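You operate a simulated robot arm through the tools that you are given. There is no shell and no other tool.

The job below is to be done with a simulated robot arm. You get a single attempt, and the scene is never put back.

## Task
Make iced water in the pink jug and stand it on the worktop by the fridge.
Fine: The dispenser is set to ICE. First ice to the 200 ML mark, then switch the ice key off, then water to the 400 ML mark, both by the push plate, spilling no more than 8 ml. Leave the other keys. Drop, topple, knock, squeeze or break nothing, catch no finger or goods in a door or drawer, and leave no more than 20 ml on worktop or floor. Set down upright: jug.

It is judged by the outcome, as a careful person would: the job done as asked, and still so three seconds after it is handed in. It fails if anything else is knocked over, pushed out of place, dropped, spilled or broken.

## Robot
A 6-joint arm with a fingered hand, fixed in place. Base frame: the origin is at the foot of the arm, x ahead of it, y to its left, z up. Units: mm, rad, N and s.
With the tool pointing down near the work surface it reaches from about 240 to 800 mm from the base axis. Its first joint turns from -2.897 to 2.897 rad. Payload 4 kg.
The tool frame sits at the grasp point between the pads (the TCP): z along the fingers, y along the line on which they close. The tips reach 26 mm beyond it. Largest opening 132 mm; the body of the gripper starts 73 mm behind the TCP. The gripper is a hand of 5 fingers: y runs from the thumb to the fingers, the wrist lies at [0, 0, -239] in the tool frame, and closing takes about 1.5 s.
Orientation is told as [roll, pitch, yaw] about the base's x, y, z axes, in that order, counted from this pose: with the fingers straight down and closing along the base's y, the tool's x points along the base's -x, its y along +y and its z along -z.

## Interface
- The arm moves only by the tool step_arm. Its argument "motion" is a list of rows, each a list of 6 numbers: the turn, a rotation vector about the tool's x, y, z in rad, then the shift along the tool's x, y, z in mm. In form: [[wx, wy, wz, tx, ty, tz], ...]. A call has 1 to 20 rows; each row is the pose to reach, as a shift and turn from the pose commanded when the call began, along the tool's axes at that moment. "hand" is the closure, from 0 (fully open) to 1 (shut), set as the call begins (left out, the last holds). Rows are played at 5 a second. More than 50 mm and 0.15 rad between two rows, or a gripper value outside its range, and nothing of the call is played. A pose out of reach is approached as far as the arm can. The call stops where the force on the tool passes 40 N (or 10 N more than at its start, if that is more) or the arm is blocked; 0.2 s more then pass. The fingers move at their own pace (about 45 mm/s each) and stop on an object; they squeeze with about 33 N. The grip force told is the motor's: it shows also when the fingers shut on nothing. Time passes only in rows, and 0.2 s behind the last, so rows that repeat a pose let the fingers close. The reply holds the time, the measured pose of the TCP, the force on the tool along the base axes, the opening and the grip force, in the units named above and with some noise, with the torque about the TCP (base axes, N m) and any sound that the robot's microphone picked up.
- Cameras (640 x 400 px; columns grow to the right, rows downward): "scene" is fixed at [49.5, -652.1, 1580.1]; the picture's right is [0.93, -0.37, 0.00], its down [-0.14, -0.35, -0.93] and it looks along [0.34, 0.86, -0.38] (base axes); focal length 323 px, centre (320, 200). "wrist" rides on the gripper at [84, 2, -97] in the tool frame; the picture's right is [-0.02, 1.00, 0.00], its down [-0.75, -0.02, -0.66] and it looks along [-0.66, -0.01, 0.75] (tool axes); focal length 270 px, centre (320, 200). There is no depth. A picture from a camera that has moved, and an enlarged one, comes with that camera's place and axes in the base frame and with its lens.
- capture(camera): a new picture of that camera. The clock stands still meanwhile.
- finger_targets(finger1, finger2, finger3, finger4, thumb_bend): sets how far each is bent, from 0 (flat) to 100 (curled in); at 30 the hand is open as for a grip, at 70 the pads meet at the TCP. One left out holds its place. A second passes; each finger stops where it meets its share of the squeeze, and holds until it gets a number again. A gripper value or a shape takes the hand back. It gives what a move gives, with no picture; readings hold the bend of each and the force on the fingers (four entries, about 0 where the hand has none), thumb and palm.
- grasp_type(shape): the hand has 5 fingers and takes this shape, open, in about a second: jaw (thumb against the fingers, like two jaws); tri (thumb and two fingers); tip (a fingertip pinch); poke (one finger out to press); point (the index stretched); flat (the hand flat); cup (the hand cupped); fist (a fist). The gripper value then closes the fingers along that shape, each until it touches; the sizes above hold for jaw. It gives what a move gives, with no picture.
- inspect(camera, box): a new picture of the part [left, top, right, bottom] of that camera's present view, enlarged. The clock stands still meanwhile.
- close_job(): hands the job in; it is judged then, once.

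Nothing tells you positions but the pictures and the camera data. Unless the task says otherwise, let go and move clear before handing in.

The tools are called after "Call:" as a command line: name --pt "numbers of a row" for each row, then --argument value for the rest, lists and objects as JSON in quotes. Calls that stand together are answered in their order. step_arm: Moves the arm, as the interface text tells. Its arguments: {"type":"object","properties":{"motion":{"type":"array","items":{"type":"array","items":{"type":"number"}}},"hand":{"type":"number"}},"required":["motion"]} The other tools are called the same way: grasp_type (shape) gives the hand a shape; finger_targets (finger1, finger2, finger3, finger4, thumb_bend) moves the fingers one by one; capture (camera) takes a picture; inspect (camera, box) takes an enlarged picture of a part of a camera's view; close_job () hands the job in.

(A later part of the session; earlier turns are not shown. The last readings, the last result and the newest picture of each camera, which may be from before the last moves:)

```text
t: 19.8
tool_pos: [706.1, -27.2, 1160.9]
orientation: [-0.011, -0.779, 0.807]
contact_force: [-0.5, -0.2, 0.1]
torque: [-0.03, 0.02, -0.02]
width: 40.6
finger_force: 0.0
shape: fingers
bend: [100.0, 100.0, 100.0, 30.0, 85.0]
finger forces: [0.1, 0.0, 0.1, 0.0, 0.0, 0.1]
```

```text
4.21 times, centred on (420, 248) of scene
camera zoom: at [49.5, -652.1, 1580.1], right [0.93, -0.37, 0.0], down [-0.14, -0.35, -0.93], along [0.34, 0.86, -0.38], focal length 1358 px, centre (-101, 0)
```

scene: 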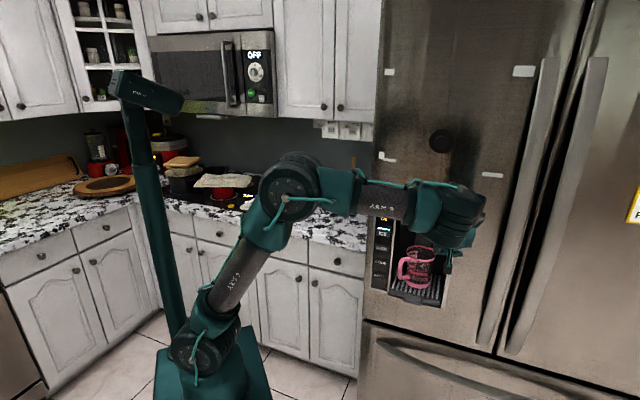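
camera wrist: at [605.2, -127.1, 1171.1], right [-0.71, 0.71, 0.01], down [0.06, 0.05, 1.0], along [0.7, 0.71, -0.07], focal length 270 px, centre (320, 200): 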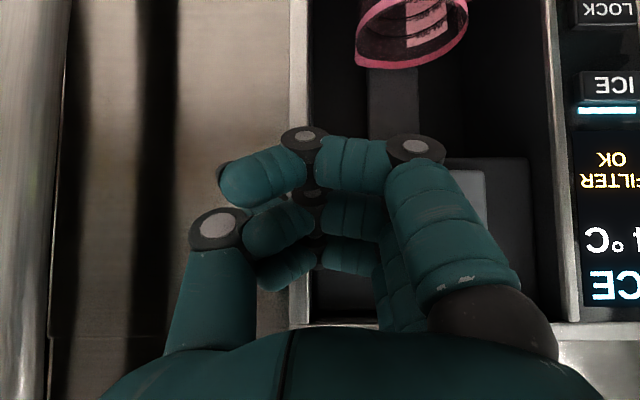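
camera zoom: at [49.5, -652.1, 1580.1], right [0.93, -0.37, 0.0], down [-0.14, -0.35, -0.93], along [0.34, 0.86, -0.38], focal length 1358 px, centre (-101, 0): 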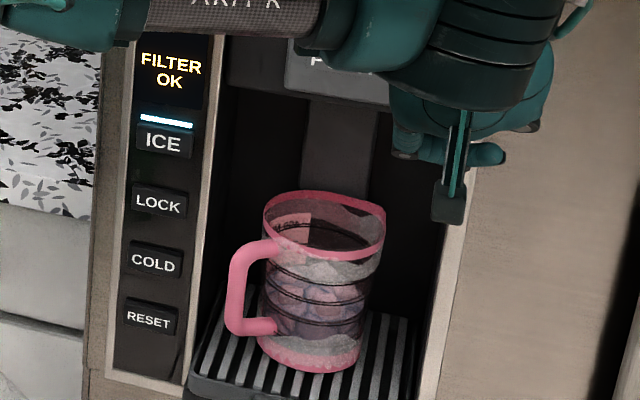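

The stream has stopped, with the level close to 200. I'll back out and check it with the wrist camera before touching the ICE key.

Call:
step_arm --pt "0 0 0 11.6 0 -12.4" --pt "0 0 0 23.2 0.5 -24.8" --pt "0 0 0 35 1 -37.2" --pt "0 0 0 46.6 1.5 -49.6" --pt "0 0 0 58.2 1.8 -62"

Call:
inspect --camera "wrist" --box '[330, 0, 470, 130]'

Call:
inspect --camera "scene" --box '[408, 252, 434, 288]'

```text
t: 21.0
tool_pos: [644.2, -85.8, 1163.1]
orientation: [-0.009, -0.782, 0.809]
contact_force: [-0.5, -0.1, -0.5]
torque: [0.04, -0.03, -0.02]
width: 40.5
finger_force: 0.0
shape: fingers
bend: [100.0, 100.0, 100.0, 30.0, 85.0]
finger forces: [0.1, 0.1, 0.1, 0.0, 0.0, 0.0]
```

```text
3.08 times, centred on (400, 65) of wrist
camera zoom: at [554.4, -176.5, 1173.4], right [-0.71, 0.71, 0.01], down [0.06, 0.05, 1.0], along [0.7, 0.71, -0.07], focal length 832 px, centre (74, 615)
```

zoom: 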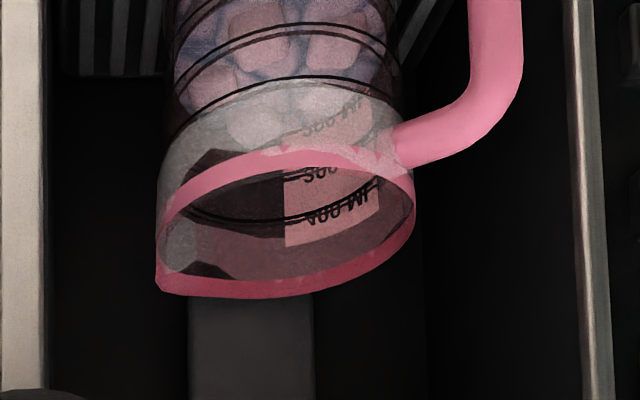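

```text
11.11 times, centred on (421, 270) of scene
camera zoom: at [49.5, -652.1, 1580.1], right [0.93, -0.37, 0.0], down [-0.14, -0.35, -0.93], along [0.34, 0.86, -0.38], focal length 3584 px, centre (-802, -578)
```

zoom: 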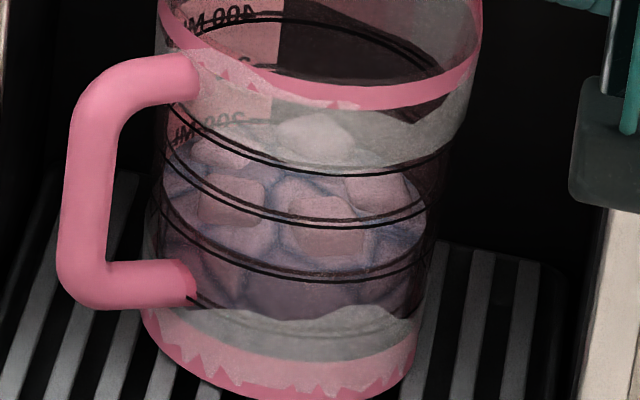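

The angle is too steep to read the mark. I'll lower the hand straight down, well clear in front of the niche, so the wrist camera sees the jug level-on.

Call:
step_arm --pt "0 0 0 33 0 33" --pt "0 0 0 66 0 66" --pt "0 0 0 99 0 99" --pt "0 0 0 132 0 132"

Call:
capture --camera "wrist"

Call:
inspect --camera "wrist" --box '[330, 100, 470, 230]'

```text
t: 22.0
tool_pos: [647.1, -89.9, 976.7]
orientation: [-0.01, -0.781, 0.807]
contact_force: [-1.2, 0.2, 0.6]
torque: [-0.03, 0.03, 0.0]
width: 40.7
finger_force: 0.0
shape: fingers
bend: [100.0, 100.0, 100.0, 30.0, 85.0]
finger forces: [0.1, 0.0, 0.0, 0.1, 0.0, 0.1]
```

```text
taken
camera wrist: at [556.3, -180.4, 986.0], right [-0.71, 0.71, 0.01], down [0.06, 0.05, 1.0], along [0.7, 0.71, -0.07], focal length 270 px, centre (320, 200)
```

wrist: 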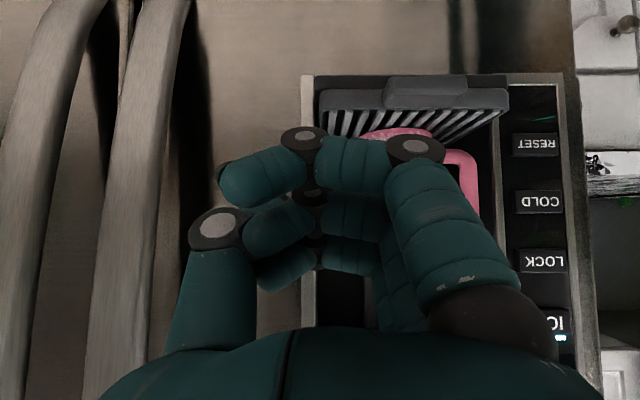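

```text
3.08 times, centred on (400, 165) of wrist
camera zoom: at [556.3, -180.4, 986.0], right [-0.71, 0.71, 0.01], down [0.06, 0.05, 1.0], along [0.7, 0.71, -0.07], focal length 832 px, centre (74, 308)
```

zoom: 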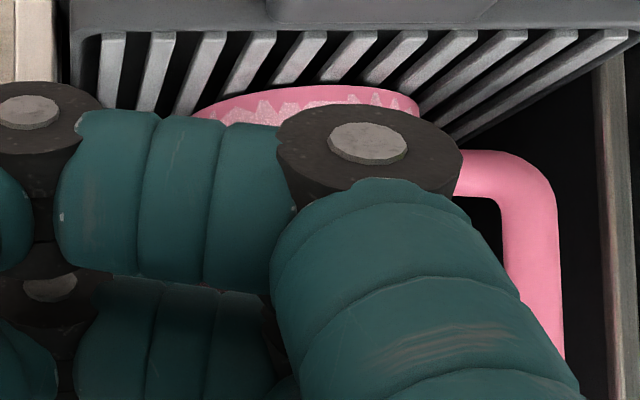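

The curled fingers hide it here. I'll raise the hand 80 mm so the jug appears above them.

Call:
step_arm --pt "0 0 0 -28 0 -28" --pt "0 0 0 -57 0 -57"

Call:
inspect --camera "wrist" --box '[330, 0, 470, 130]'

```text
t: 22.6
tool_pos: [646.6, -87.3, 1056.8]
orientation: [-0.008, -0.778, 0.806]
contact_force: [0.0, 0.0, -0.5]
torque: [0.0, 0.04, 0.01]
width: 40.6
finger_force: 0.1
shape: fingers
bend: [100.0, 100.0, 100.0, 30.0, 85.0]
finger forces: [0.0, 0.1, 0.1, 0.0, 0.1, 0.0]
```

```text
3.08 times, centred on (400, 65) of wrist
camera zoom: at [557.0, -178.3, 1066.8], right [-0.71, 0.71, 0.01], down [0.06, 0.05, 1.0], along [0.7, 0.71, -0.07], focal length 832 px, centre (74, 615)
```

zoom: 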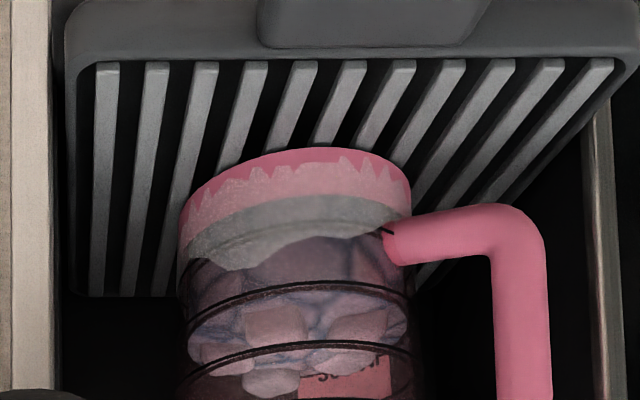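

The ring nearest the ice surface is now visible. Zooming in on it.

Call:
inspect --camera "wrist" --box '[365, 70, 425, 130]'

```text
6.67 times, centred on (395, 100) of wrist
camera zoom: at [557.0, -178.3, 1066.8], right [-0.71, 0.71, 0.01], down [0.06, 0.05, 1.0], along [0.7, 0.71, -0.07], focal length 1802 px, centre (-180, 867)
```

zoom: 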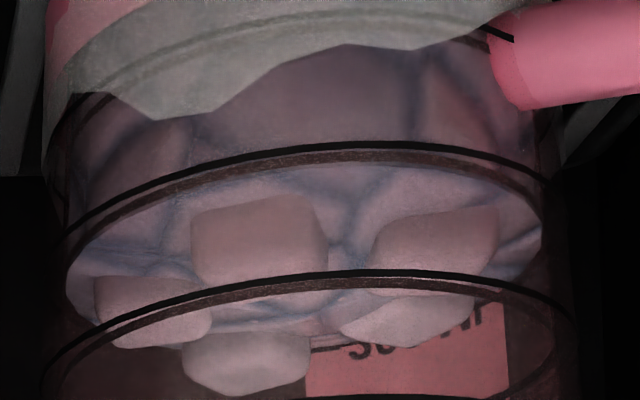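

The ice surface sits on the second ring, the 200 ML mark, with ring 100 below it under the frost. Next the ICE key: I'll use the index, which stays visible to the wrist camera, with the hand levelled, and stage in front of the key panel.

Call:
finger_targets --finger1 30 --finger2 100 --finger3 100 --finger4 100

Call:
step_arm --pt "0 -0.1 0 -9.8 25.8 -7.8" --pt "0 -0.2 0 -19.6 51.5 -15.6" --pt "0 -0.3 0 -29.3 77.3 -23.4" --pt "0 -0.4 0 -39 103 -31.2" --pt "0 -0.5 0 -48.9 128.8 -39"

Call:
capture --camera "wrist"

Call:
capture --camera "scene"

```text
t: 23.6
tool_pos: [648.2, -86.7, 1055.8]
orientation: [-0.009, -0.78, 0.806]
contact_force: [-0.3, 0.6, 0.0]
torque: [0.01, 0.03, -0.02]
width: 61.1
finger_force: 0.0
shape: fingers
bend: [30.0, 100.0, 100.0, 100.0, 85.0]
finger forces: [0.0, 0.0, 0.1, 0.1, 0.0, 0.0]
```

```text
t: 24.8
tool_pos: [560.8, 10.5, 1118.1]
orientation: [-0.023, -1.281, 0.823]
contact_force: [0.3, 0.5, 0.4]
torque: [0.01, -0.03, -0.01]
width: 61.3
finger_force: 0.0
shape: fingers
bend: [30.0, 100.0, 100.0, 100.0, 85.0]
finger forces: [0.1, 0.1, 0.0, 0.0, 0.0, 0.0]
```

```text
taken
camera wrist: at [477.3, -72.9, 1065.7], right [-0.71, 0.7, 0.01], down [-0.28, -0.31, 0.91], along [0.64, 0.64, 0.42], focal length 270 px, centre (320, 200)
```

wrist: 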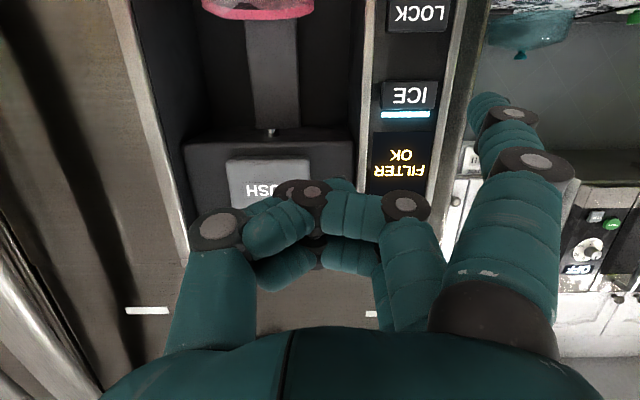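

```text
taken
```

scene: 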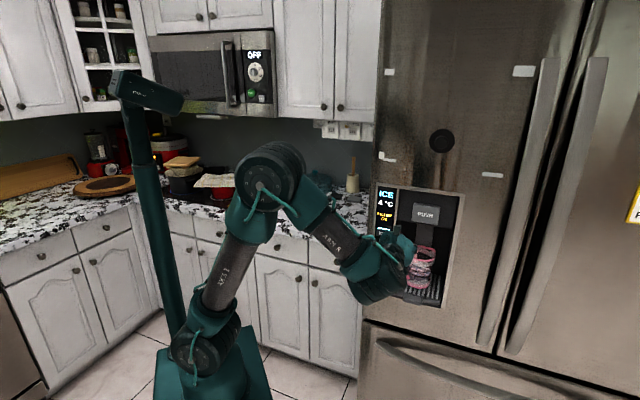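

The index tip lines up with the ICE key (p≈310, z≈1079), about 100 mm away. I'll go straight in by 85 mm and look again.

Call:
step_arm --pt "0 0 0 -5.4 -0.6 16.1" --pt "0 0 0 -10.9 -1.3 32.2" --pt "0 0 0 -16.3 -1.9 48.3" --pt "0 0 0 -21.8 -2.6 64.4" --pt "0 0 0 -27.2 -3.2 80.5"

Call:
capture --camera "wrist"

Call:
inspect --camera "scene" --box '[350, 170, 470, 310]'

```text
t: 26.0
tool_pos: [620.1, 67.6, 1122.1]
orientation: [-0.023, -1.281, 0.822]
contact_force: [0.5, -0.4, 0.5]
torque: [-0.01, -0.02, -0.02]
width: 61.0
finger_force: 0.1
shape: fingers
bend: [30.0, 100.0, 100.0, 100.0, 85.0]
finger forces: [0.1, 0.0, 0.0, 0.0, 0.0, 0.0]
```

```text
taken
camera wrist: at [537.9, -16.5, 1070.1], right [-0.71, 0.7, 0.01], down [-0.28, -0.3, 0.91], along [0.64, 0.65, 0.41], focal length 270 px, centre (320, 200)
```

wrist: 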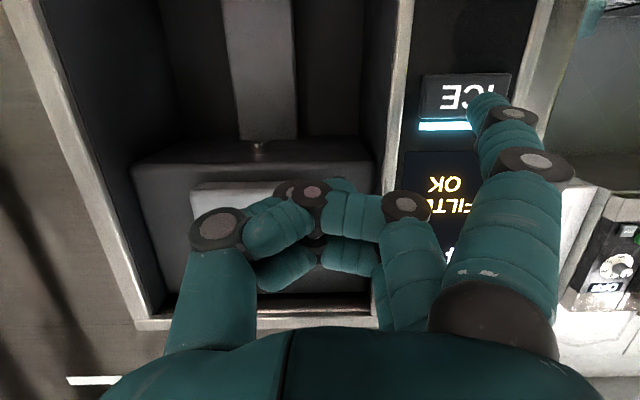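

```text
2.86 times, centred on (410, 240) of scene
camera zoom: at [49.5, -652.1, 1580.1], right [0.93, -0.37, 0.0], down [-0.14, -0.35, -0.93], along [0.34, 0.86, -0.38], focal length 922 px, centre (63, 86)
```

zoom: 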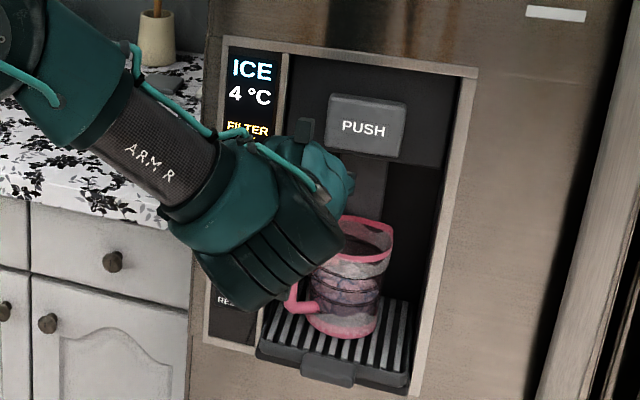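

The fingertip is straight on course for the middle of the ICE key. I'll creep in.

Call:
step_arm --pt "0 0 0 -1.4 -0.2 4.8" --pt "0 0 0 -2.9 -0.4 9.6"

Call:
inspect --camera "wrist" --box '[380, 20, 560, 180]'

```text
t: 26.6
tool_pos: [627.4, 73.4, 1122.9]
orientation: [-0.023, -1.279, 0.822]
contact_force: [0.5, 0.5, -0.6]
torque: [-0.01, 0.01, -0.01]
width: 61.1
finger_force: 0.1
shape: fingers
bend: [30.0, 100.0, 100.0, 100.0, 85.0]
finger forces: [0.0, 0.0, 0.0, 0.0, 0.1, 0.0]
```

```text
2.50 times, centred on (470, 100) of wrist
camera zoom: at [545.4, -8.6, 1069.4], right [-0.71, 0.7, 0.01], down [-0.28, -0.3, 0.91], along [0.64, 0.65, 0.41], focal length 676 px, centre (-55, 450)
```

zoom: 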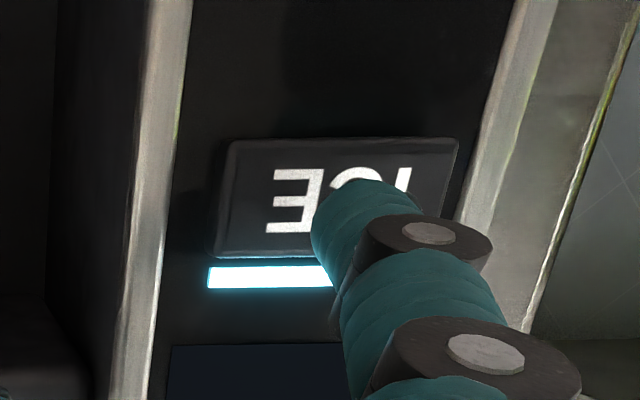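

The tip is over the middle of the ICE key, with a few millimetres left. I'll step gently until the touch.

Call:
step_arm --pt "0 0 0 -1.1 -0.15 3.8"

Call:
inspect --camera "wrist" --box '[380, 20, 560, 180]'

```text
t: 27.0
tool_pos: [632.0, 77.8, 1122.3]
orientation: [-0.023, -1.278, 0.825]
contact_force: [-0.4, 0.2, -0.4]
torque: [-0.02, -0.03, -0.01]
width: 61.3
finger_force: 0.1
shape: fingers
bend: [30.0, 100.0, 100.0, 100.0, 85.0]
finger forces: [0.1, 0.0, 0.1, 0.0, 0.0, 0.0]
```

```text
2.50 times, centred on (470, 100) of wrist
camera zoom: at [548.3, -5.5, 1069.5], right [-0.71, 0.7, 0.01], down [-0.28, -0.3, 0.91], along [0.64, 0.65, 0.41], focal length 676 px, centre (-55, 450)
```

zoom: 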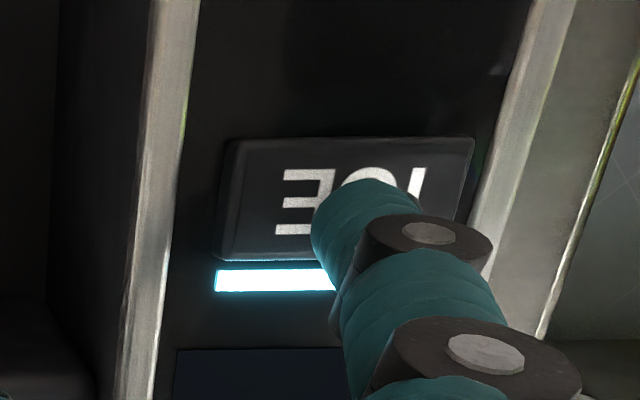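

No touch yet, so another small step.

Call:
step_arm --pt "0 0 0 -0.7 -0.1 2.4"

```text
t: 27.4
tool_pos: [631.5, 78.8, 1122.5]
orientation: [-0.025, -1.281, 0.824]
contact_force: [0.6, 0.1, -0.1]
torque: [0.06, 0.01, 0.02]
width: 61.0
finger_force: 0.0
shape: fingers
bend: [30.0, 100.0, 100.0, 100.0, 85.0]
finger forces: [0.0, 0.0, 0.0, 0.0, 0.0, 0.0]
```

Call:
step_arm --pt "0 0 0 -0.7 -0.1 2.4"

Call:
inspect --camera "wrist" --box '[380, 20, 560, 180]'

```text
t: 27.8
tool_pos: [634.7, 82.5, 1122.8]
orientation: [-0.025, -1.278, 0.823]
contact_force: [-0.6, -0.4, 0.1]
torque: [-0.07, 0.02, 0.07]
width: 61.6
finger_force: 0.6
shape: fingers
bend: [30.0, 100.0, 100.0, 100.0, 85.0]
finger forces: [0.9, 0.0, 0.0, 0.0, 0.1, 0.0]
```

```text
2.50 times, centred on (470, 100) of wrist
camera zoom: at [551.7, -2.1, 1069.7], right [-0.71, 0.7, 0.01], down [-0.28, -0.3, 0.91], along [0.64, 0.65, 0.41], focal length 676 px, centre (-55, 450)
```

zoom: 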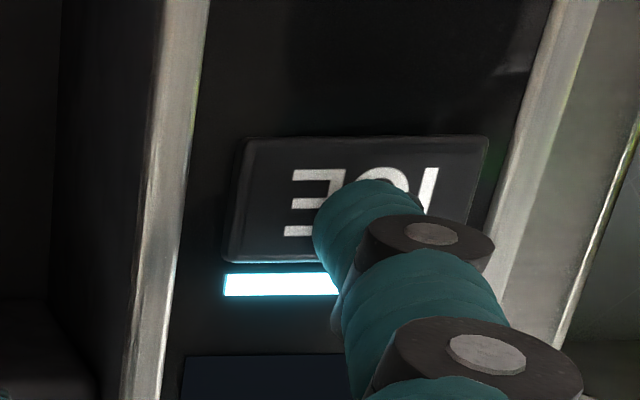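

The index touches the key (0.9 N). I'll press it a little further until it clicks.

Call:
step_arm --pt "0 0 0 -0.6 -0.1 1.9"

Call:
inspect --camera "wrist" --box '[380, 20, 560, 180]'

```text
t: 28.2
tool_pos: [635.7, 83.5, 1122.8]
orientation: [-0.024, -1.278, 0.824]
contact_force: [-0.5, -1.7, 0.8]
torque: [-0.07, 0.08, 0.16]
width: 61.7
finger_force: 0.9
shape: fingers
bend: [30.0, 100.0, 100.0, 100.0, 85.0]
finger forces: [1.9, 0.1, 0.0, 0.0, 0.0, 0.0]
heard: click
```

```text
2.50 times, centred on (470, 100) of wrist
camera zoom: at [553.1, -0.9, 1069.5], right [-0.71, 0.7, 0.01], down [-0.28, -0.3, 0.91], along [0.64, 0.65, 0.41], focal length 676 px, centre (-55, 450)
```

zoom: 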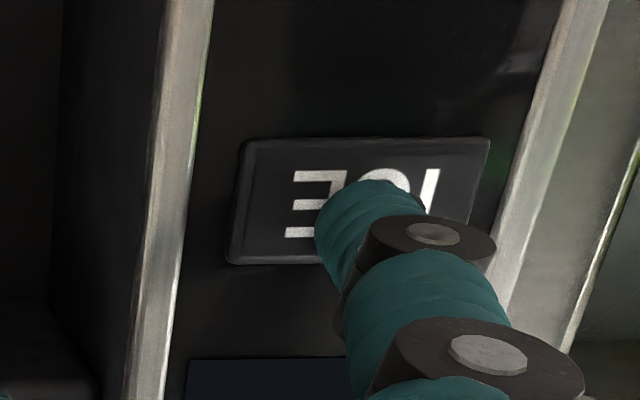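

The key clicked and its light is off. I'll withdraw straight back.

Call:
step_arm --pt "0 0 0 3 0.4 -10" --pt "0 0 0 9 1.2 -30" --pt "0 0 0 15 2 -50" --pt "0 0 0 21 2.7 -72" --pt "0 0 0 27 3.5 -92"

Call:
inspect --camera "scene" --box '[350, 170, 470, 310]'

Call:
capture --camera "wrist"

```text
t: 29.4
tool_pos: [566.1, 15.1, 1122.5]
orientation: [-0.025, -1.279, 0.824]
contact_force: [0.2, -0.1, 0.7]
torque: [-0.01, 0.03, -0.01]
width: 61.7
finger_force: 0.0
shape: fingers
bend: [30.0, 100.0, 100.0, 100.0, 85.0]
finger forces: [0.1, 0.0, 0.0, 0.1, 0.1, 0.0]
```

```text
2.86 times, centred on (410, 240) of scene
camera zoom: at [49.5, -652.1, 1580.1], right [0.93, -0.37, 0.0], down [-0.14, -0.35, -0.93], along [0.34, 0.86, -0.38], focal length 922 px, centre (63, 86)
```

zoom: 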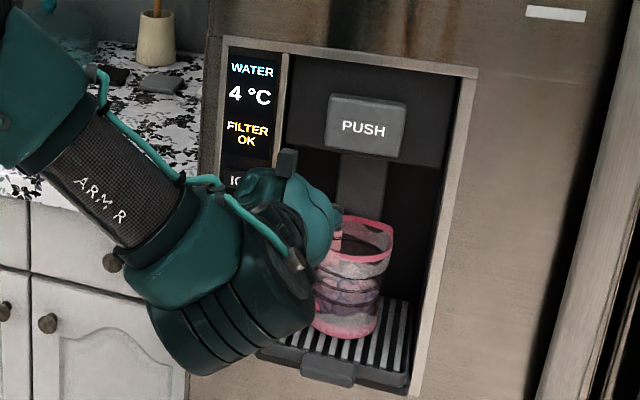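

```text
taken
camera wrist: at [483.1, -67.6, 1069.8], right [-0.71, 0.7, 0.01], down [-0.28, -0.3, 0.91], along [0.64, 0.65, 0.41], focal length 270 px, centre (320, 200)
```

wrist: 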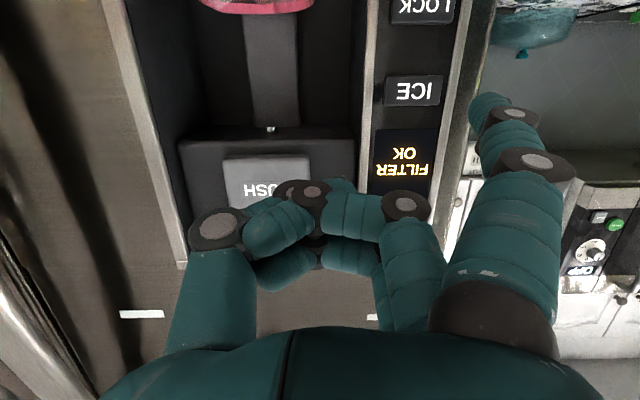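

The display now reads WATER. I'll return to the plate-pressing pose (45° tilt, finger 4 out), staged clear in front.

Call:
step_arm --pt "0 0.1 0 -6.6 -25.1 -6.4" --pt "0 0.2 0 -13.1 -50.2 -12.7" --pt "0 0.3 0 -19.7 -75.3 -19.1" --pt "0 0.4 0 -26.2 -100.4 -25.4" --pt "0 0.5 0 -32.8 -125.5 -31.8"

Call:
finger_targets --finger1 100 --finger2 100 --finger3 100 --finger4 30

Call:
inspect --camera "scene" --box '[408, 252, 434, 288]'

```text
t: 30.6
tool_pos: [640.8, -86.9, 1165.6]
orientation: [-0.011, -0.779, 0.807]
contact_force: [0.4, -0.1, 0.2]
torque: [-0.01, 0.03, 0.03]
width: 61.5
finger_force: 0.2
shape: fingers
bend: [30.0, 100.0, 100.0, 100.0, 85.0]
finger forces: [0.0, 0.0, 0.0, 0.0, 0.0, 0.0]
```

```text
t: 31.6
tool_pos: [640.0, -85.0, 1166.5]
orientation: [-0.009, -0.781, 0.805]
contact_force: [1.3, -0.5, -0.8]
torque: [0.01, 0.03, -0.02]
width: 40.4
finger_force: 0.0
shape: fingers
bend: [100.0, 100.0, 100.0, 30.0, 85.0]
finger forces: [0.0, 0.0, 0.1, 0.0, 0.0, 0.1]
```

```text
11.11 times, centred on (421, 270) of scene
camera zoom: at [49.5, -652.1, 1580.1], right [0.93, -0.37, 0.0], down [-0.14, -0.35, -0.93], along [0.34, 0.86, -0.38], focal length 3584 px, centre (-802, -578)
```

zoom: 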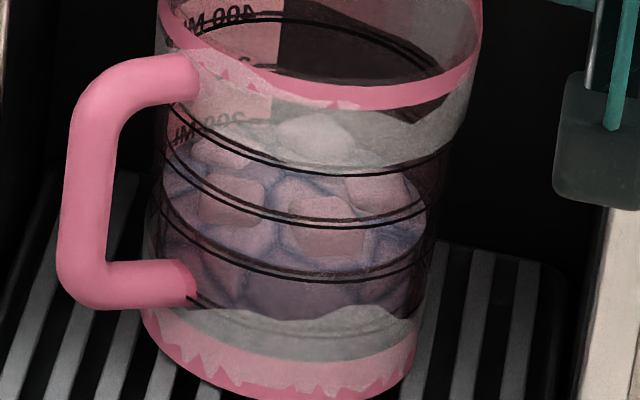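

The level is unchanged at the 200 ring. Now I move in to just short of the plate again.

Call:
step_arm --pt "0 0 0 -11.7 -1.3 13.2" --pt "0 0 0 -23.4 -2.6 26.4" --pt "0 0 0 -35.1 -3.9 39.5" --pt "0 0 0 -46.8 -5.2 52.7" --pt "0 0 0 -58.5 -6.5 65.9"

Call:
inspect --camera "scene" --box '[390, 200, 450, 295]'

```text
t: 32.8
tool_pos: [706.7, -27.2, 1157.9]
orientation: [-0.008, -0.78, 0.807]
contact_force: [0.0, 0.3, -0.4]
torque: [-0.01, 0.0, -0.01]
width: 40.8
finger_force: 0.1
shape: fingers
bend: [100.0, 100.0, 100.0, 30.0, 85.0]
finger forces: [0.0, 0.0, 0.1, 0.0, 0.0, 0.1]
```

```text
4.21 times, centred on (420, 248) of scene
camera zoom: at [49.5, -652.1, 1580.1], right [0.93, -0.37, 0.0], down [-0.14, -0.35, -0.93], along [0.34, 0.86, -0.38], focal length 1358 px, centre (-101, 0)
```

zoom: 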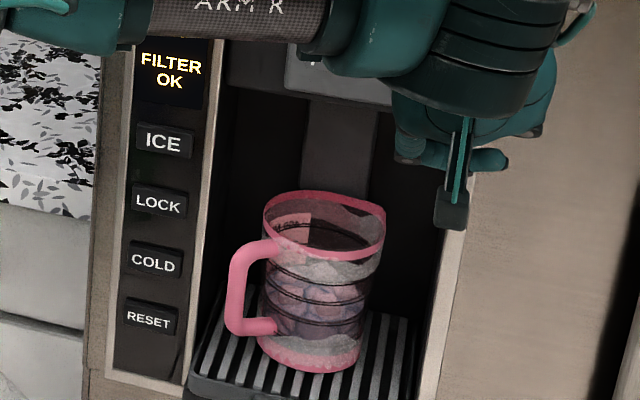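

I'll press in again to the click position for water.

Call:
step_arm --pt "0 0 0 -5.5 0 5.5" --pt "0 0 0 -8.8 0 8.8"

Call:
inspect --camera "scene" --box '[390, 200, 450, 295]'

Call:
inspect --camera "scene" --box '[408, 242, 434, 282]'

```text
t: 33.4
tool_pos: [716.6, -18.9, 1157.8]
orientation: [-0.01, -0.781, 0.808]
contact_force: [-1.0, -1.6, -0.5]
torque: [-0.03, -0.02, 0.11]
width: 40.5
finger_force: 1.2
shape: fingers
bend: [100.0, 100.0, 100.0, 30.0, 85.0]
finger forces: [0.0, 0.1, 0.1, 1.6, 0.0, 0.0]
heard: click
```

```text
4.21 times, centred on (420, 248) of scene
camera zoom: at [49.5, -652.1, 1580.1], right [0.93, -0.37, 0.0], down [-0.14, -0.35, -0.93], along [0.34, 0.86, -0.38], focal length 1358 px, centre (-101, 0)
```

zoom: 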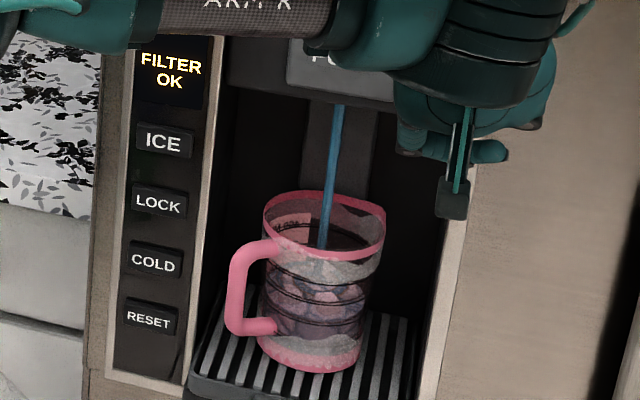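

```text
10.00 times, centred on (421, 262) of scene
camera zoom: at [49.5, -652.1, 1580.1], right [0.93, -0.37, 0.0], down [-0.14, -0.35, -0.93], along [0.34, 0.86, -0.38], focal length 3226 px, centre (-690, -420)
```

zoom: 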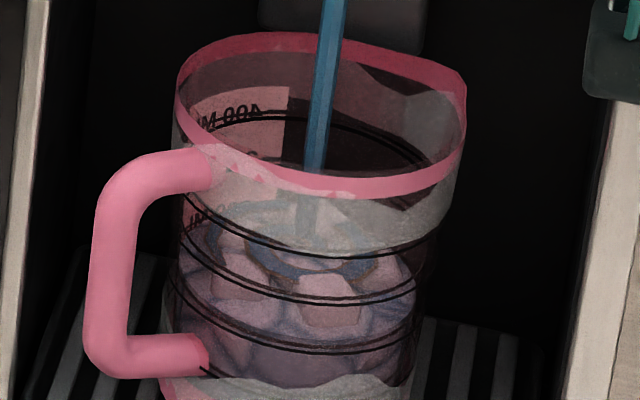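

Water is now flowing into the jug. I'll hold and monitor.

Call:
step_arm --pt "0 0 0 0 0 0" --pt "0 0 0 0 0 0" --pt "0 0 0 0 0 0"

Call:
inspect --camera "scene" --box '[408, 242, 434, 282]'

```text
t: 34.2
tool_pos: [716.4, -19.5, 1157.5]
orientation: [-0.01, -0.78, 0.807]
contact_force: [-0.9, -1.6, 0.2]
torque: [0.0, -0.01, 0.14]
width: 40.5
finger_force: 0.5
shape: fingers
bend: [100.0, 100.0, 100.0, 30.0, 85.0]
finger forces: [0.0, 0.1, 0.0, 1.6, 0.0, 0.0]
```

```text
10.00 times, centred on (421, 262) of scene
camera zoom: at [49.5, -652.1, 1580.1], right [0.93, -0.37, 0.0], down [-0.14, -0.35, -0.93], along [0.34, 0.86, -0.38], focal length 3226 px, centre (-690, -420)
```

zoom: 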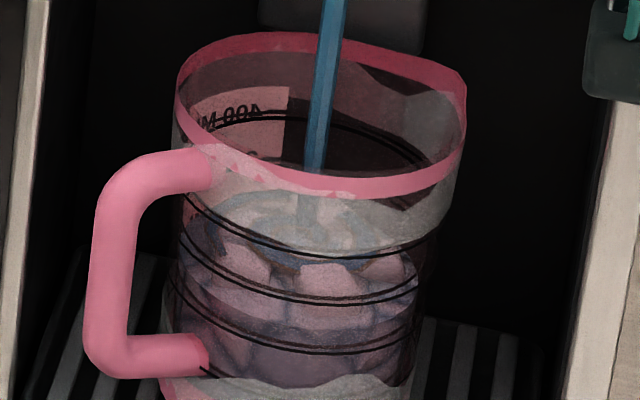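

The level has risen above the 200 ring at a similar rate. I'll hold on.

Call:
step_arm --pt "0 0 0 0 0 0" --pt "0 0 0 0 0 0" --pt "0 0 0 0 0 0" --pt "0 0 0 0 0 0"

Call:
inspect --camera "scene" --box '[408, 242, 434, 282]'

```text
t: 35.2
tool_pos: [716.8, -19.4, 1157.6]
orientation: [-0.008, -0.781, 0.805]
contact_force: [-1.0, -1.9, -0.8]
torque: [0.02, -0.02, 0.05]
width: 40.5
finger_force: 0.9
shape: fingers
bend: [100.0, 100.0, 100.0, 30.0, 85.0]
finger forces: [0.0, 0.0, 0.0, 1.6, 0.1, 0.1]
```

```text
10.00 times, centred on (421, 262) of scene
camera zoom: at [49.5, -652.1, 1580.1], right [0.93, -0.37, 0.0], down [-0.14, -0.35, -0.93], along [0.34, 0.86, -0.38], focal length 3226 px, centre (-690, -420)
```

zoom: 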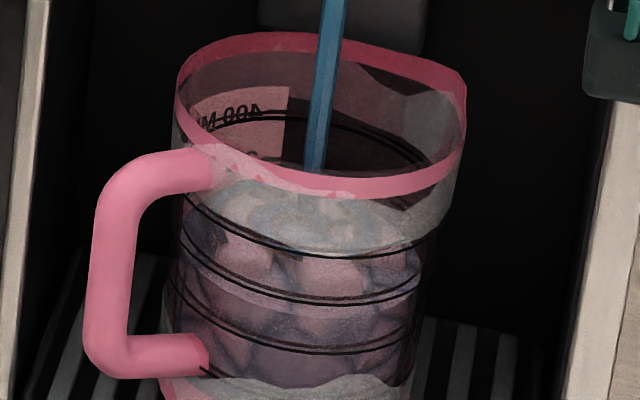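

Level about 285 ml, nearing the 300 ring. Another hold.

Call:
step_arm --pt "0 0 0 0 0 0" --pt "0 0 0 0 0 0" --pt "0 0 0 0 0 0" --pt "0 0 0 0 0 0"

Call:
inspect --camera "scene" --box '[408, 242, 434, 282]'

```text
t: 36.2
tool_pos: [716.0, -18.4, 1157.8]
orientation: [-0.007, -0.781, 0.807]
contact_force: [-0.2, -1.4, -0.8]
torque: [-0.01, -0.04, 0.1]
width: 40.5
finger_force: 0.7
shape: fingers
bend: [100.0, 100.0, 100.0, 30.0, 85.0]
finger forces: [0.0, 0.1, 0.0, 1.6, 0.0, 0.0]
```

```text
10.00 times, centred on (421, 262) of scene
camera zoom: at [49.5, -652.1, 1580.1], right [0.93, -0.37, 0.0], down [-0.14, -0.35, -0.93], along [0.34, 0.86, -0.38], focal length 3226 px, centre (-690, -420)
```

zoom: 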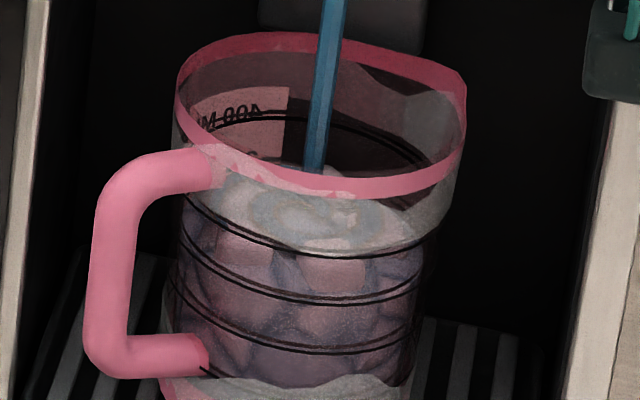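

Around 330 ml by time. Next a shorter hold, and a zoom through the mouth.

Call:
step_arm --pt "0 0 0 0 0 0" --pt "0 0 0 0 0 0"

Call:
inspect --camera "scene" --box '[406, 242, 436, 272]'

```text
t: 36.8
tool_pos: [715.6, -19.3, 1157.1]
orientation: [-0.008, -0.78, 0.807]
contact_force: [-0.9, -1.2, 0.1]
torque: [0.04, -0.01, 0.13]
width: 40.8
finger_force: 0.6
shape: fingers
bend: [100.0, 100.0, 100.0, 30.0, 85.0]
finger forces: [0.0, 0.0, 0.0, 1.6, 0.0, 0.1]
```

```text
13.33 times, centred on (421, 257) of scene
camera zoom: at [49.5, -652.1, 1580.1], right [0.93, -0.37, 0.0], down [-0.14, -0.35, -0.93], along [0.34, 0.86, -0.38], focal length 4301 px, centre (-1027, -560)
```

zoom: 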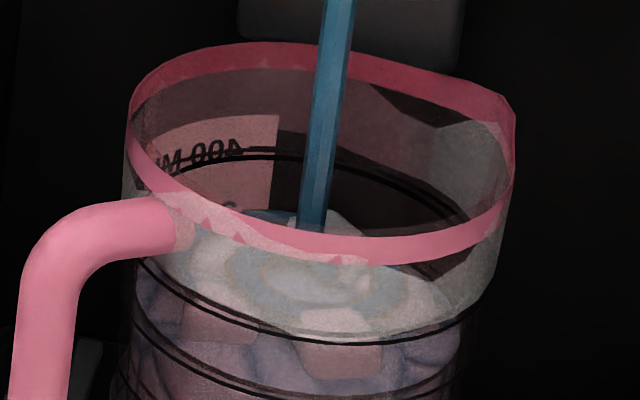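

The water's back edge now shows about one ring spacing below the 400 line, roughly at the 300 ring. I'll continue.

Call:
step_arm --pt "0 0 0 0 0 0" --pt "0 0 0 0 0 0"

Call:
inspect --camera "scene" --box '[406, 242, 436, 272]'

```text
t: 37.4
tool_pos: [715.8, -19.9, 1157.3]
orientation: [-0.01, -0.779, 0.806]
contact_force: [-0.8, -1.4, 0.0]
torque: [0.04, 0.01, 0.07]
width: 40.5
finger_force: 1.1
shape: fingers
bend: [100.0, 100.0, 100.0, 30.0, 85.0]
finger forces: [0.0, 0.1, 0.0, 1.6, 0.0, 0.0]
```

```text
13.33 times, centred on (421, 257) of scene
camera zoom: at [49.5, -652.1, 1580.1], right [0.93, -0.37, 0.0], down [-0.14, -0.35, -0.93], along [0.34, 0.86, -0.38], focal length 4301 px, centre (-1027, -560)
```

zoom: 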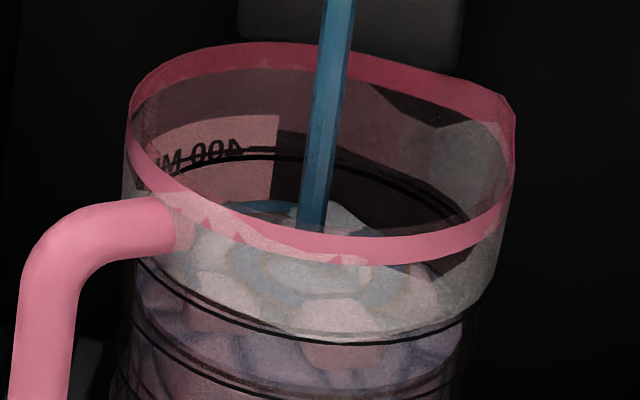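

Level about 325–330 ml by the back edge, rising near 27 ml/s. I'll hold another second.

Call:
step_arm --pt "0 0 0 0 0 0" --pt "0 0 0 0 0 0" --pt "0 0 0 0 0 0" --pt "0 0 0 0 0 0"

Call:
inspect --camera "scene" --box '[406, 242, 436, 272]'

```text
t: 38.4
tool_pos: [717.1, -18.1, 1157.9]
orientation: [-0.009, -0.781, 0.808]
contact_force: [-1.0, -1.0, 0.3]
torque: [0.02, 0.03, 0.09]
width: 40.4
finger_force: 0.7
shape: fingers
bend: [100.0, 100.0, 100.0, 30.0, 85.0]
finger forces: [0.0, 0.0, 0.0, 1.6, 0.0, 0.0]
```

```text
13.33 times, centred on (421, 257) of scene
camera zoom: at [49.5, -652.1, 1580.1], right [0.93, -0.37, 0.0], down [-0.14, -0.35, -0.93], along [0.34, 0.86, -0.38], focal length 4301 px, centre (-1027, -560)
```

zoom: 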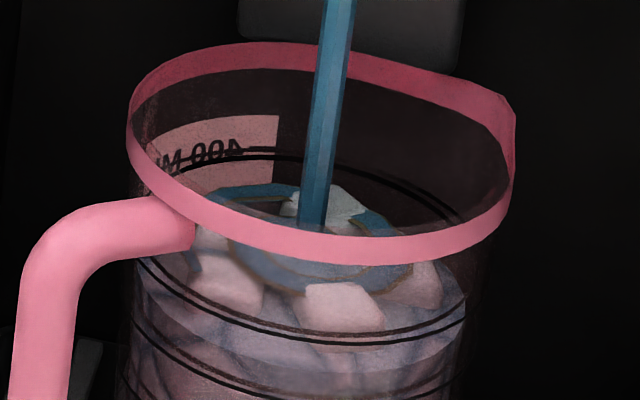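

Clear view: the back edge is ~26 px below the target, so about 360 ml. A 0.6 s hold next.

Call:
step_arm --pt "0 0 0 0 0 0" --pt "0 0 0 0 0 0"

Call:
inspect --camera "scene" --box '[406, 242, 436, 272]'

```text
t: 39.0
tool_pos: [717.2, -19.4, 1156.4]
orientation: [-0.009, -0.779, 0.806]
contact_force: [-1.1, -1.4, 1.0]
torque: [0.0, -0.03, 0.12]
width: 40.6
finger_force: 0.5
shape: fingers
bend: [100.0, 100.0, 100.0, 30.0, 85.0]
finger forces: [0.0, 0.0, 0.1, 1.6, 0.0, 0.0]
```

```text
13.33 times, centred on (421, 257) of scene
camera zoom: at [49.5, -652.1, 1580.1], right [0.93, -0.37, 0.0], down [-0.14, -0.35, -0.93], along [0.34, 0.86, -0.38], focal length 4301 px, centre (-1027, -560)
```

zoom: 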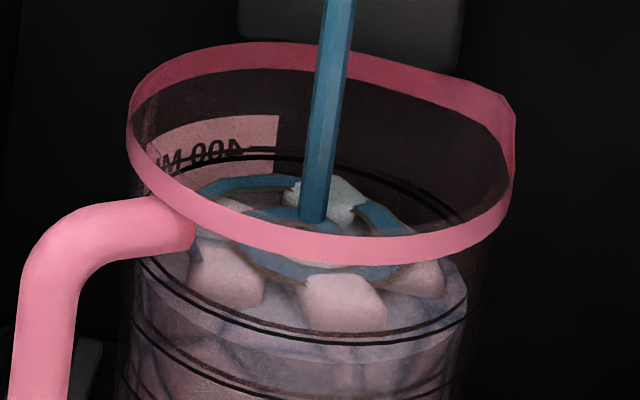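

I'll zoom in on the front edge against the 400 ring to cross-check.

Call:
inspect --camera "scene" --box '[410, 250, 432, 276]'

```text
15.38 times, centred on (421, 263) of scene
camera zoom: at [49.5, -652.1, 1580.1], right [0.93, -0.37, 0.0], down [-0.14, -0.35, -0.93], along [0.34, 0.86, -0.38], focal length 4963 px, centre (-1234, -769)
```

zoom: 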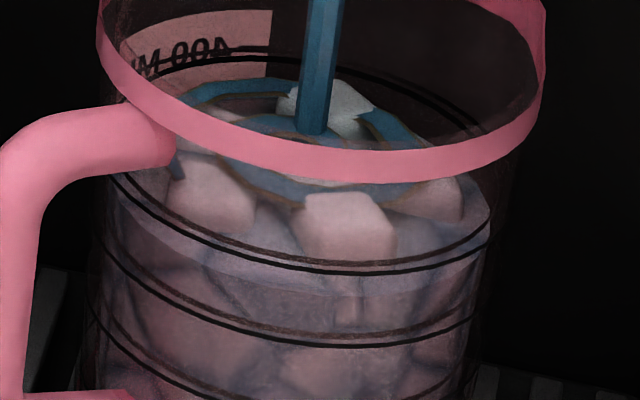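

Front and back readings bracket the level at roughly 355–373 ml. I'll hold 0.4 s more, then release and measure it properly.

Call:
step_arm --pt "0 0 0 0 0 0" --pt "0 0 0 0 0 0" --pt "0 0 0 8.5 0.2 -8.5" --pt "0 0 0 8.5 0.2 -8.5" --pt "0 0 0 8.5 0.2 -8.5"

Call:
inspect --camera "scene" --box '[410, 250, 432, 276]'

Call:
inspect --camera "scene" --box '[390, 200, 450, 295]'

```text
t: 40.2
tool_pos: [708.3, -26.9, 1156.5]
orientation: [-0.007, -0.781, 0.807]
contact_force: [0.8, -0.1, -0.4]
torque: [0.0, -0.02, -0.01]
width: 40.5
finger_force: 0.0
shape: fingers
bend: [100.0, 100.0, 100.0, 30.0, 85.0]
finger forces: [0.0, 0.0, 0.0, 0.0, 0.0, 0.1]
```

```text
15.38 times, centred on (421, 263) of scene
camera zoom: at [49.5, -652.1, 1580.1], right [0.93, -0.37, 0.0], down [-0.14, -0.35, -0.93], along [0.34, 0.86, -0.38], focal length 4963 px, centre (-1234, -769)
```

zoom: 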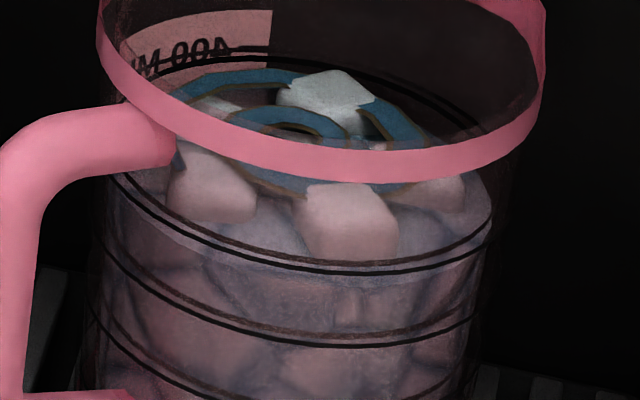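

```text
4.21 times, centred on (420, 248) of scene
camera zoom: at [49.5, -652.1, 1580.1], right [0.93, -0.37, 0.0], down [-0.14, -0.35, -0.93], along [0.34, 0.86, -0.38], focal length 1358 px, centre (-101, 0)
```

zoom: 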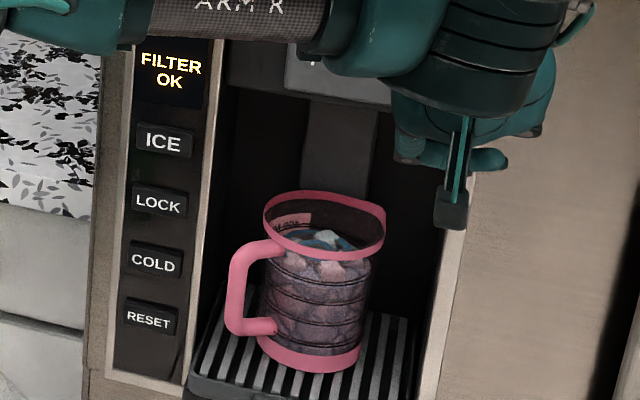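

The level reads about 380 ml now, with front and back edges both ~15 px under the ring centre. I'll give a short pulse on the plate for roughly 10–12 ml more.

Call:
step_arm --pt "0 0 0 -5.5 0 5.5" --pt "0 0 0 -8.8 -0.2 8.8" --pt "0 0 0 -8.8 -0.2 8.8" --pt "0 0 0 0 0 0" --pt "0 0 0 0 0 0"

Call:
inspect --camera "scene" --box '[410, 250, 432, 276]'

```text
t: 41.4
tool_pos: [708.3, -27.0, 1157.5]
orientation: [-0.009, -0.781, 0.806]
contact_force: [0.3, 0.0, 0.4]
torque: [0.0, 0.01, -0.02]
width: 40.6
finger_force: 0.1
shape: fingers
bend: [100.0, 100.0, 100.0, 30.0, 85.0]
finger forces: [0.0, 0.0, 0.1, 0.1, 0.1, 0.0]
heard: click
```

```text
15.38 times, centred on (421, 263) of scene
camera zoom: at [49.5, -652.1, 1580.1], right [0.93, -0.37, 0.0], down [-0.14, -0.35, -0.93], along [0.34, 0.86, -0.38], focal length 4963 px, centre (-1234, -769)
```

zoom: 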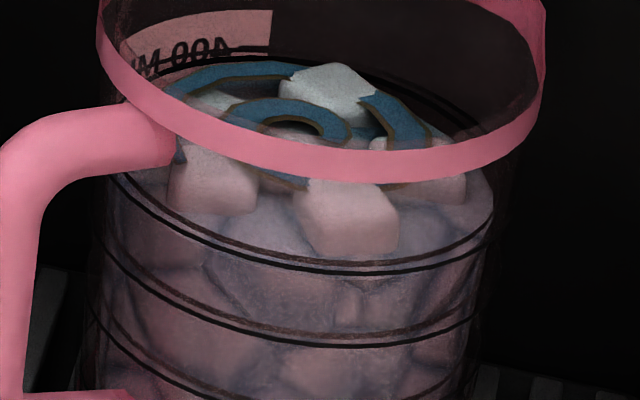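

The water's back edge now touches the 400 ring's line. I'll back out and take a level look with the wrist camera to confirm.

Call:
step_arm --pt "0 0 0 11.6 0 -12" --pt "0 0 0 23.5 0.5 -24" --pt "0 0 0 35.5 1 -36" --pt "0 0 0 47.5 1.3 -48" --pt "0 0 0 60 1.8 -60"

Call:
step_arm --pt "0 -0.1 0 16.7 5.9 17.8" --pt "0 -0.2 0 33.4 11.8 35.6" --pt "0 -0.3 0 50.1 17.8 53.4" --pt "0 -0.4 0 66.8 23.7 71.2" --pt "0 -0.5 0 83.5 29.6 89"

Call:
capture --camera "wrist"

Call:
inspect --camera "wrist" --box '[320, 0, 460, 120]'

```text
t: 42.6
tool_pos: [645.2, -86.7, 1159.8]
orientation: [-0.008, -0.779, 0.808]
contact_force: [0.6, -0.1, 0.4]
torque: [-0.01, -0.02, 0.0]
width: 40.5
finger_force: 0.1
shape: fingers
bend: [100.0, 100.0, 100.0, 30.0, 85.0]
finger forces: [0.0, 0.0, 0.0, 0.0, 0.0, 0.1]
```

```text
t: 43.8
tool_pos: [629.4, -65.2, 1036.8]
orientation: [-0.027, -1.282, 0.825]
contact_force: [0.1, -0.7, 0.8]
torque: [-0.02, 0.01, -0.01]
width: 40.6
finger_force: 0.0
shape: fingers
bend: [100.0, 100.0, 100.0, 30.0, 85.0]
finger forces: [0.0, 0.1, 0.0, 0.1, 0.0, 0.0]
```

```text
taken
camera wrist: at [547.0, -147.6, 984.2], right [-0.71, 0.7, 0.01], down [-0.28, -0.3, 0.91], along [0.64, 0.65, 0.42], focal length 270 px, centre (320, 200)
```

wrist: 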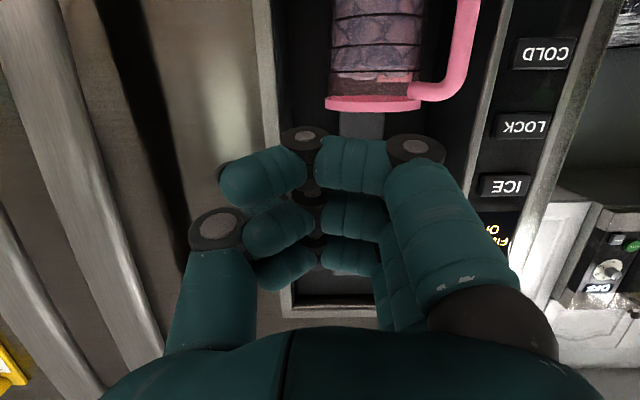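

```text
3.33 times, centred on (390, 60) of wrist
camera zoom: at [547.0, -147.6, 984.2], right [-0.71, 0.7, 0.01], down [-0.28, -0.3, 0.91], along [0.64, 0.65, 0.42], focal length 901 px, centre (87, 667)
```

zoom: 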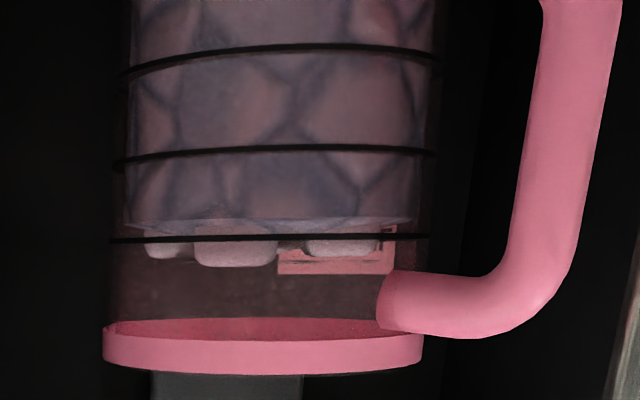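

A clean level view: the 400 ring is edge-on and the water lies just below it. Zooming in to measure the gap.

Call:
inspect --camera "wrist" --box '[345, 35, 420, 85]'

```text
8.00 times, centred on (382, 60) of wrist
camera zoom: at [547.0, -147.6, 984.2], right [-0.71, 0.7, 0.01], down [-0.28, -0.3, 0.91], along [0.64, 0.65, 0.42], focal length 2162 px, centre (-180, 1320)
```

zoom: 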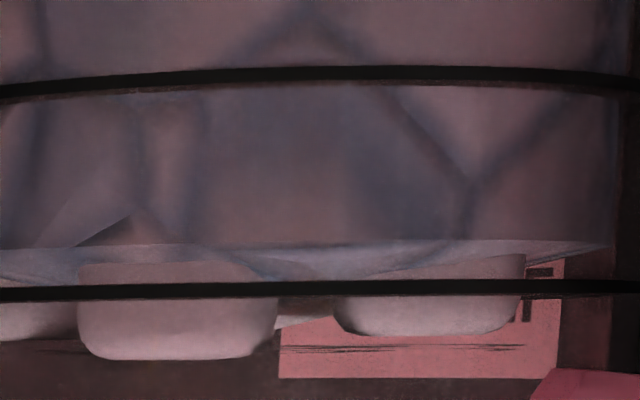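

Edge-on, the water is about 4 mm under the 400 ring, where rings are ~19 mm apart: so about 380 ml, 20 ml short. The earlier pulse gave ~10 ml; I'll go back for a slightly longer one.

Call:
step_arm --pt "0 0.1 0 -23.3 -5 -8" --pt "0 0.2 0 -46.6 -10 -16" --pt "0 0.3 0 -69.8 -15 -24" --pt "0 0.4 0 -93.1 -20 -32.1" --pt "0 0.5 0 -116.4 -25 -40.1"

```text
t: 45.0
tool_pos: [642.4, -85.1, 1161.5]
orientation: [-0.009, -0.778, 0.806]
contact_force: [0.9, 0.9, -0.3]
torque: [0.01, 0.02, 0.0]
width: 40.7
finger_force: 0.0
shape: fingers
bend: [100.0, 100.0, 100.0, 30.0, 85.0]
finger forces: [0.0, 0.0, 0.1, 0.0, 0.0, 0.0]
```

Back at the staging point; moving in again to just short of the plate.

Call:
step_arm --pt "0 0 0 -11.8 -1.1 12.9" --pt "0 0 0 -23.6 -2.3 25.7" --pt "0 0 0 -35.5 -3.4 38.6" --pt "0 0 0 -47.3 -4.6 51.4" --pt "0 0 0 -59.1 -5.7 64.3"

Call:
step_arm --pt "0 0 0 0 0 0"

```text
t: 46.2
tool_pos: [709.0, -24.7, 1155.5]
orientation: [-0.008, -0.78, 0.809]
contact_force: [-0.7, -0.3, -0.2]
torque: [-0.04, -0.02, 0.01]
width: 40.8
finger_force: 0.0
shape: fingers
bend: [100.0, 100.0, 100.0, 30.0, 85.0]
finger forces: [0.0, 0.0, 0.0, 0.0, 0.0, 0.0]
```

```text
t: 46.6
tool_pos: [708.3, -27.1, 1155.2]
orientation: [-0.009, -0.779, 0.807]
contact_force: [0.7, -1.9, 0.6]
torque: [0.0, -0.01, -0.02]
width: 40.6
finger_force: 0.1
shape: fingers
bend: [100.0, 100.0, 100.0, 30.0, 85.0]
finger forces: [0.0, 0.0, 0.0, 0.0, 0.0, 0.0]
```

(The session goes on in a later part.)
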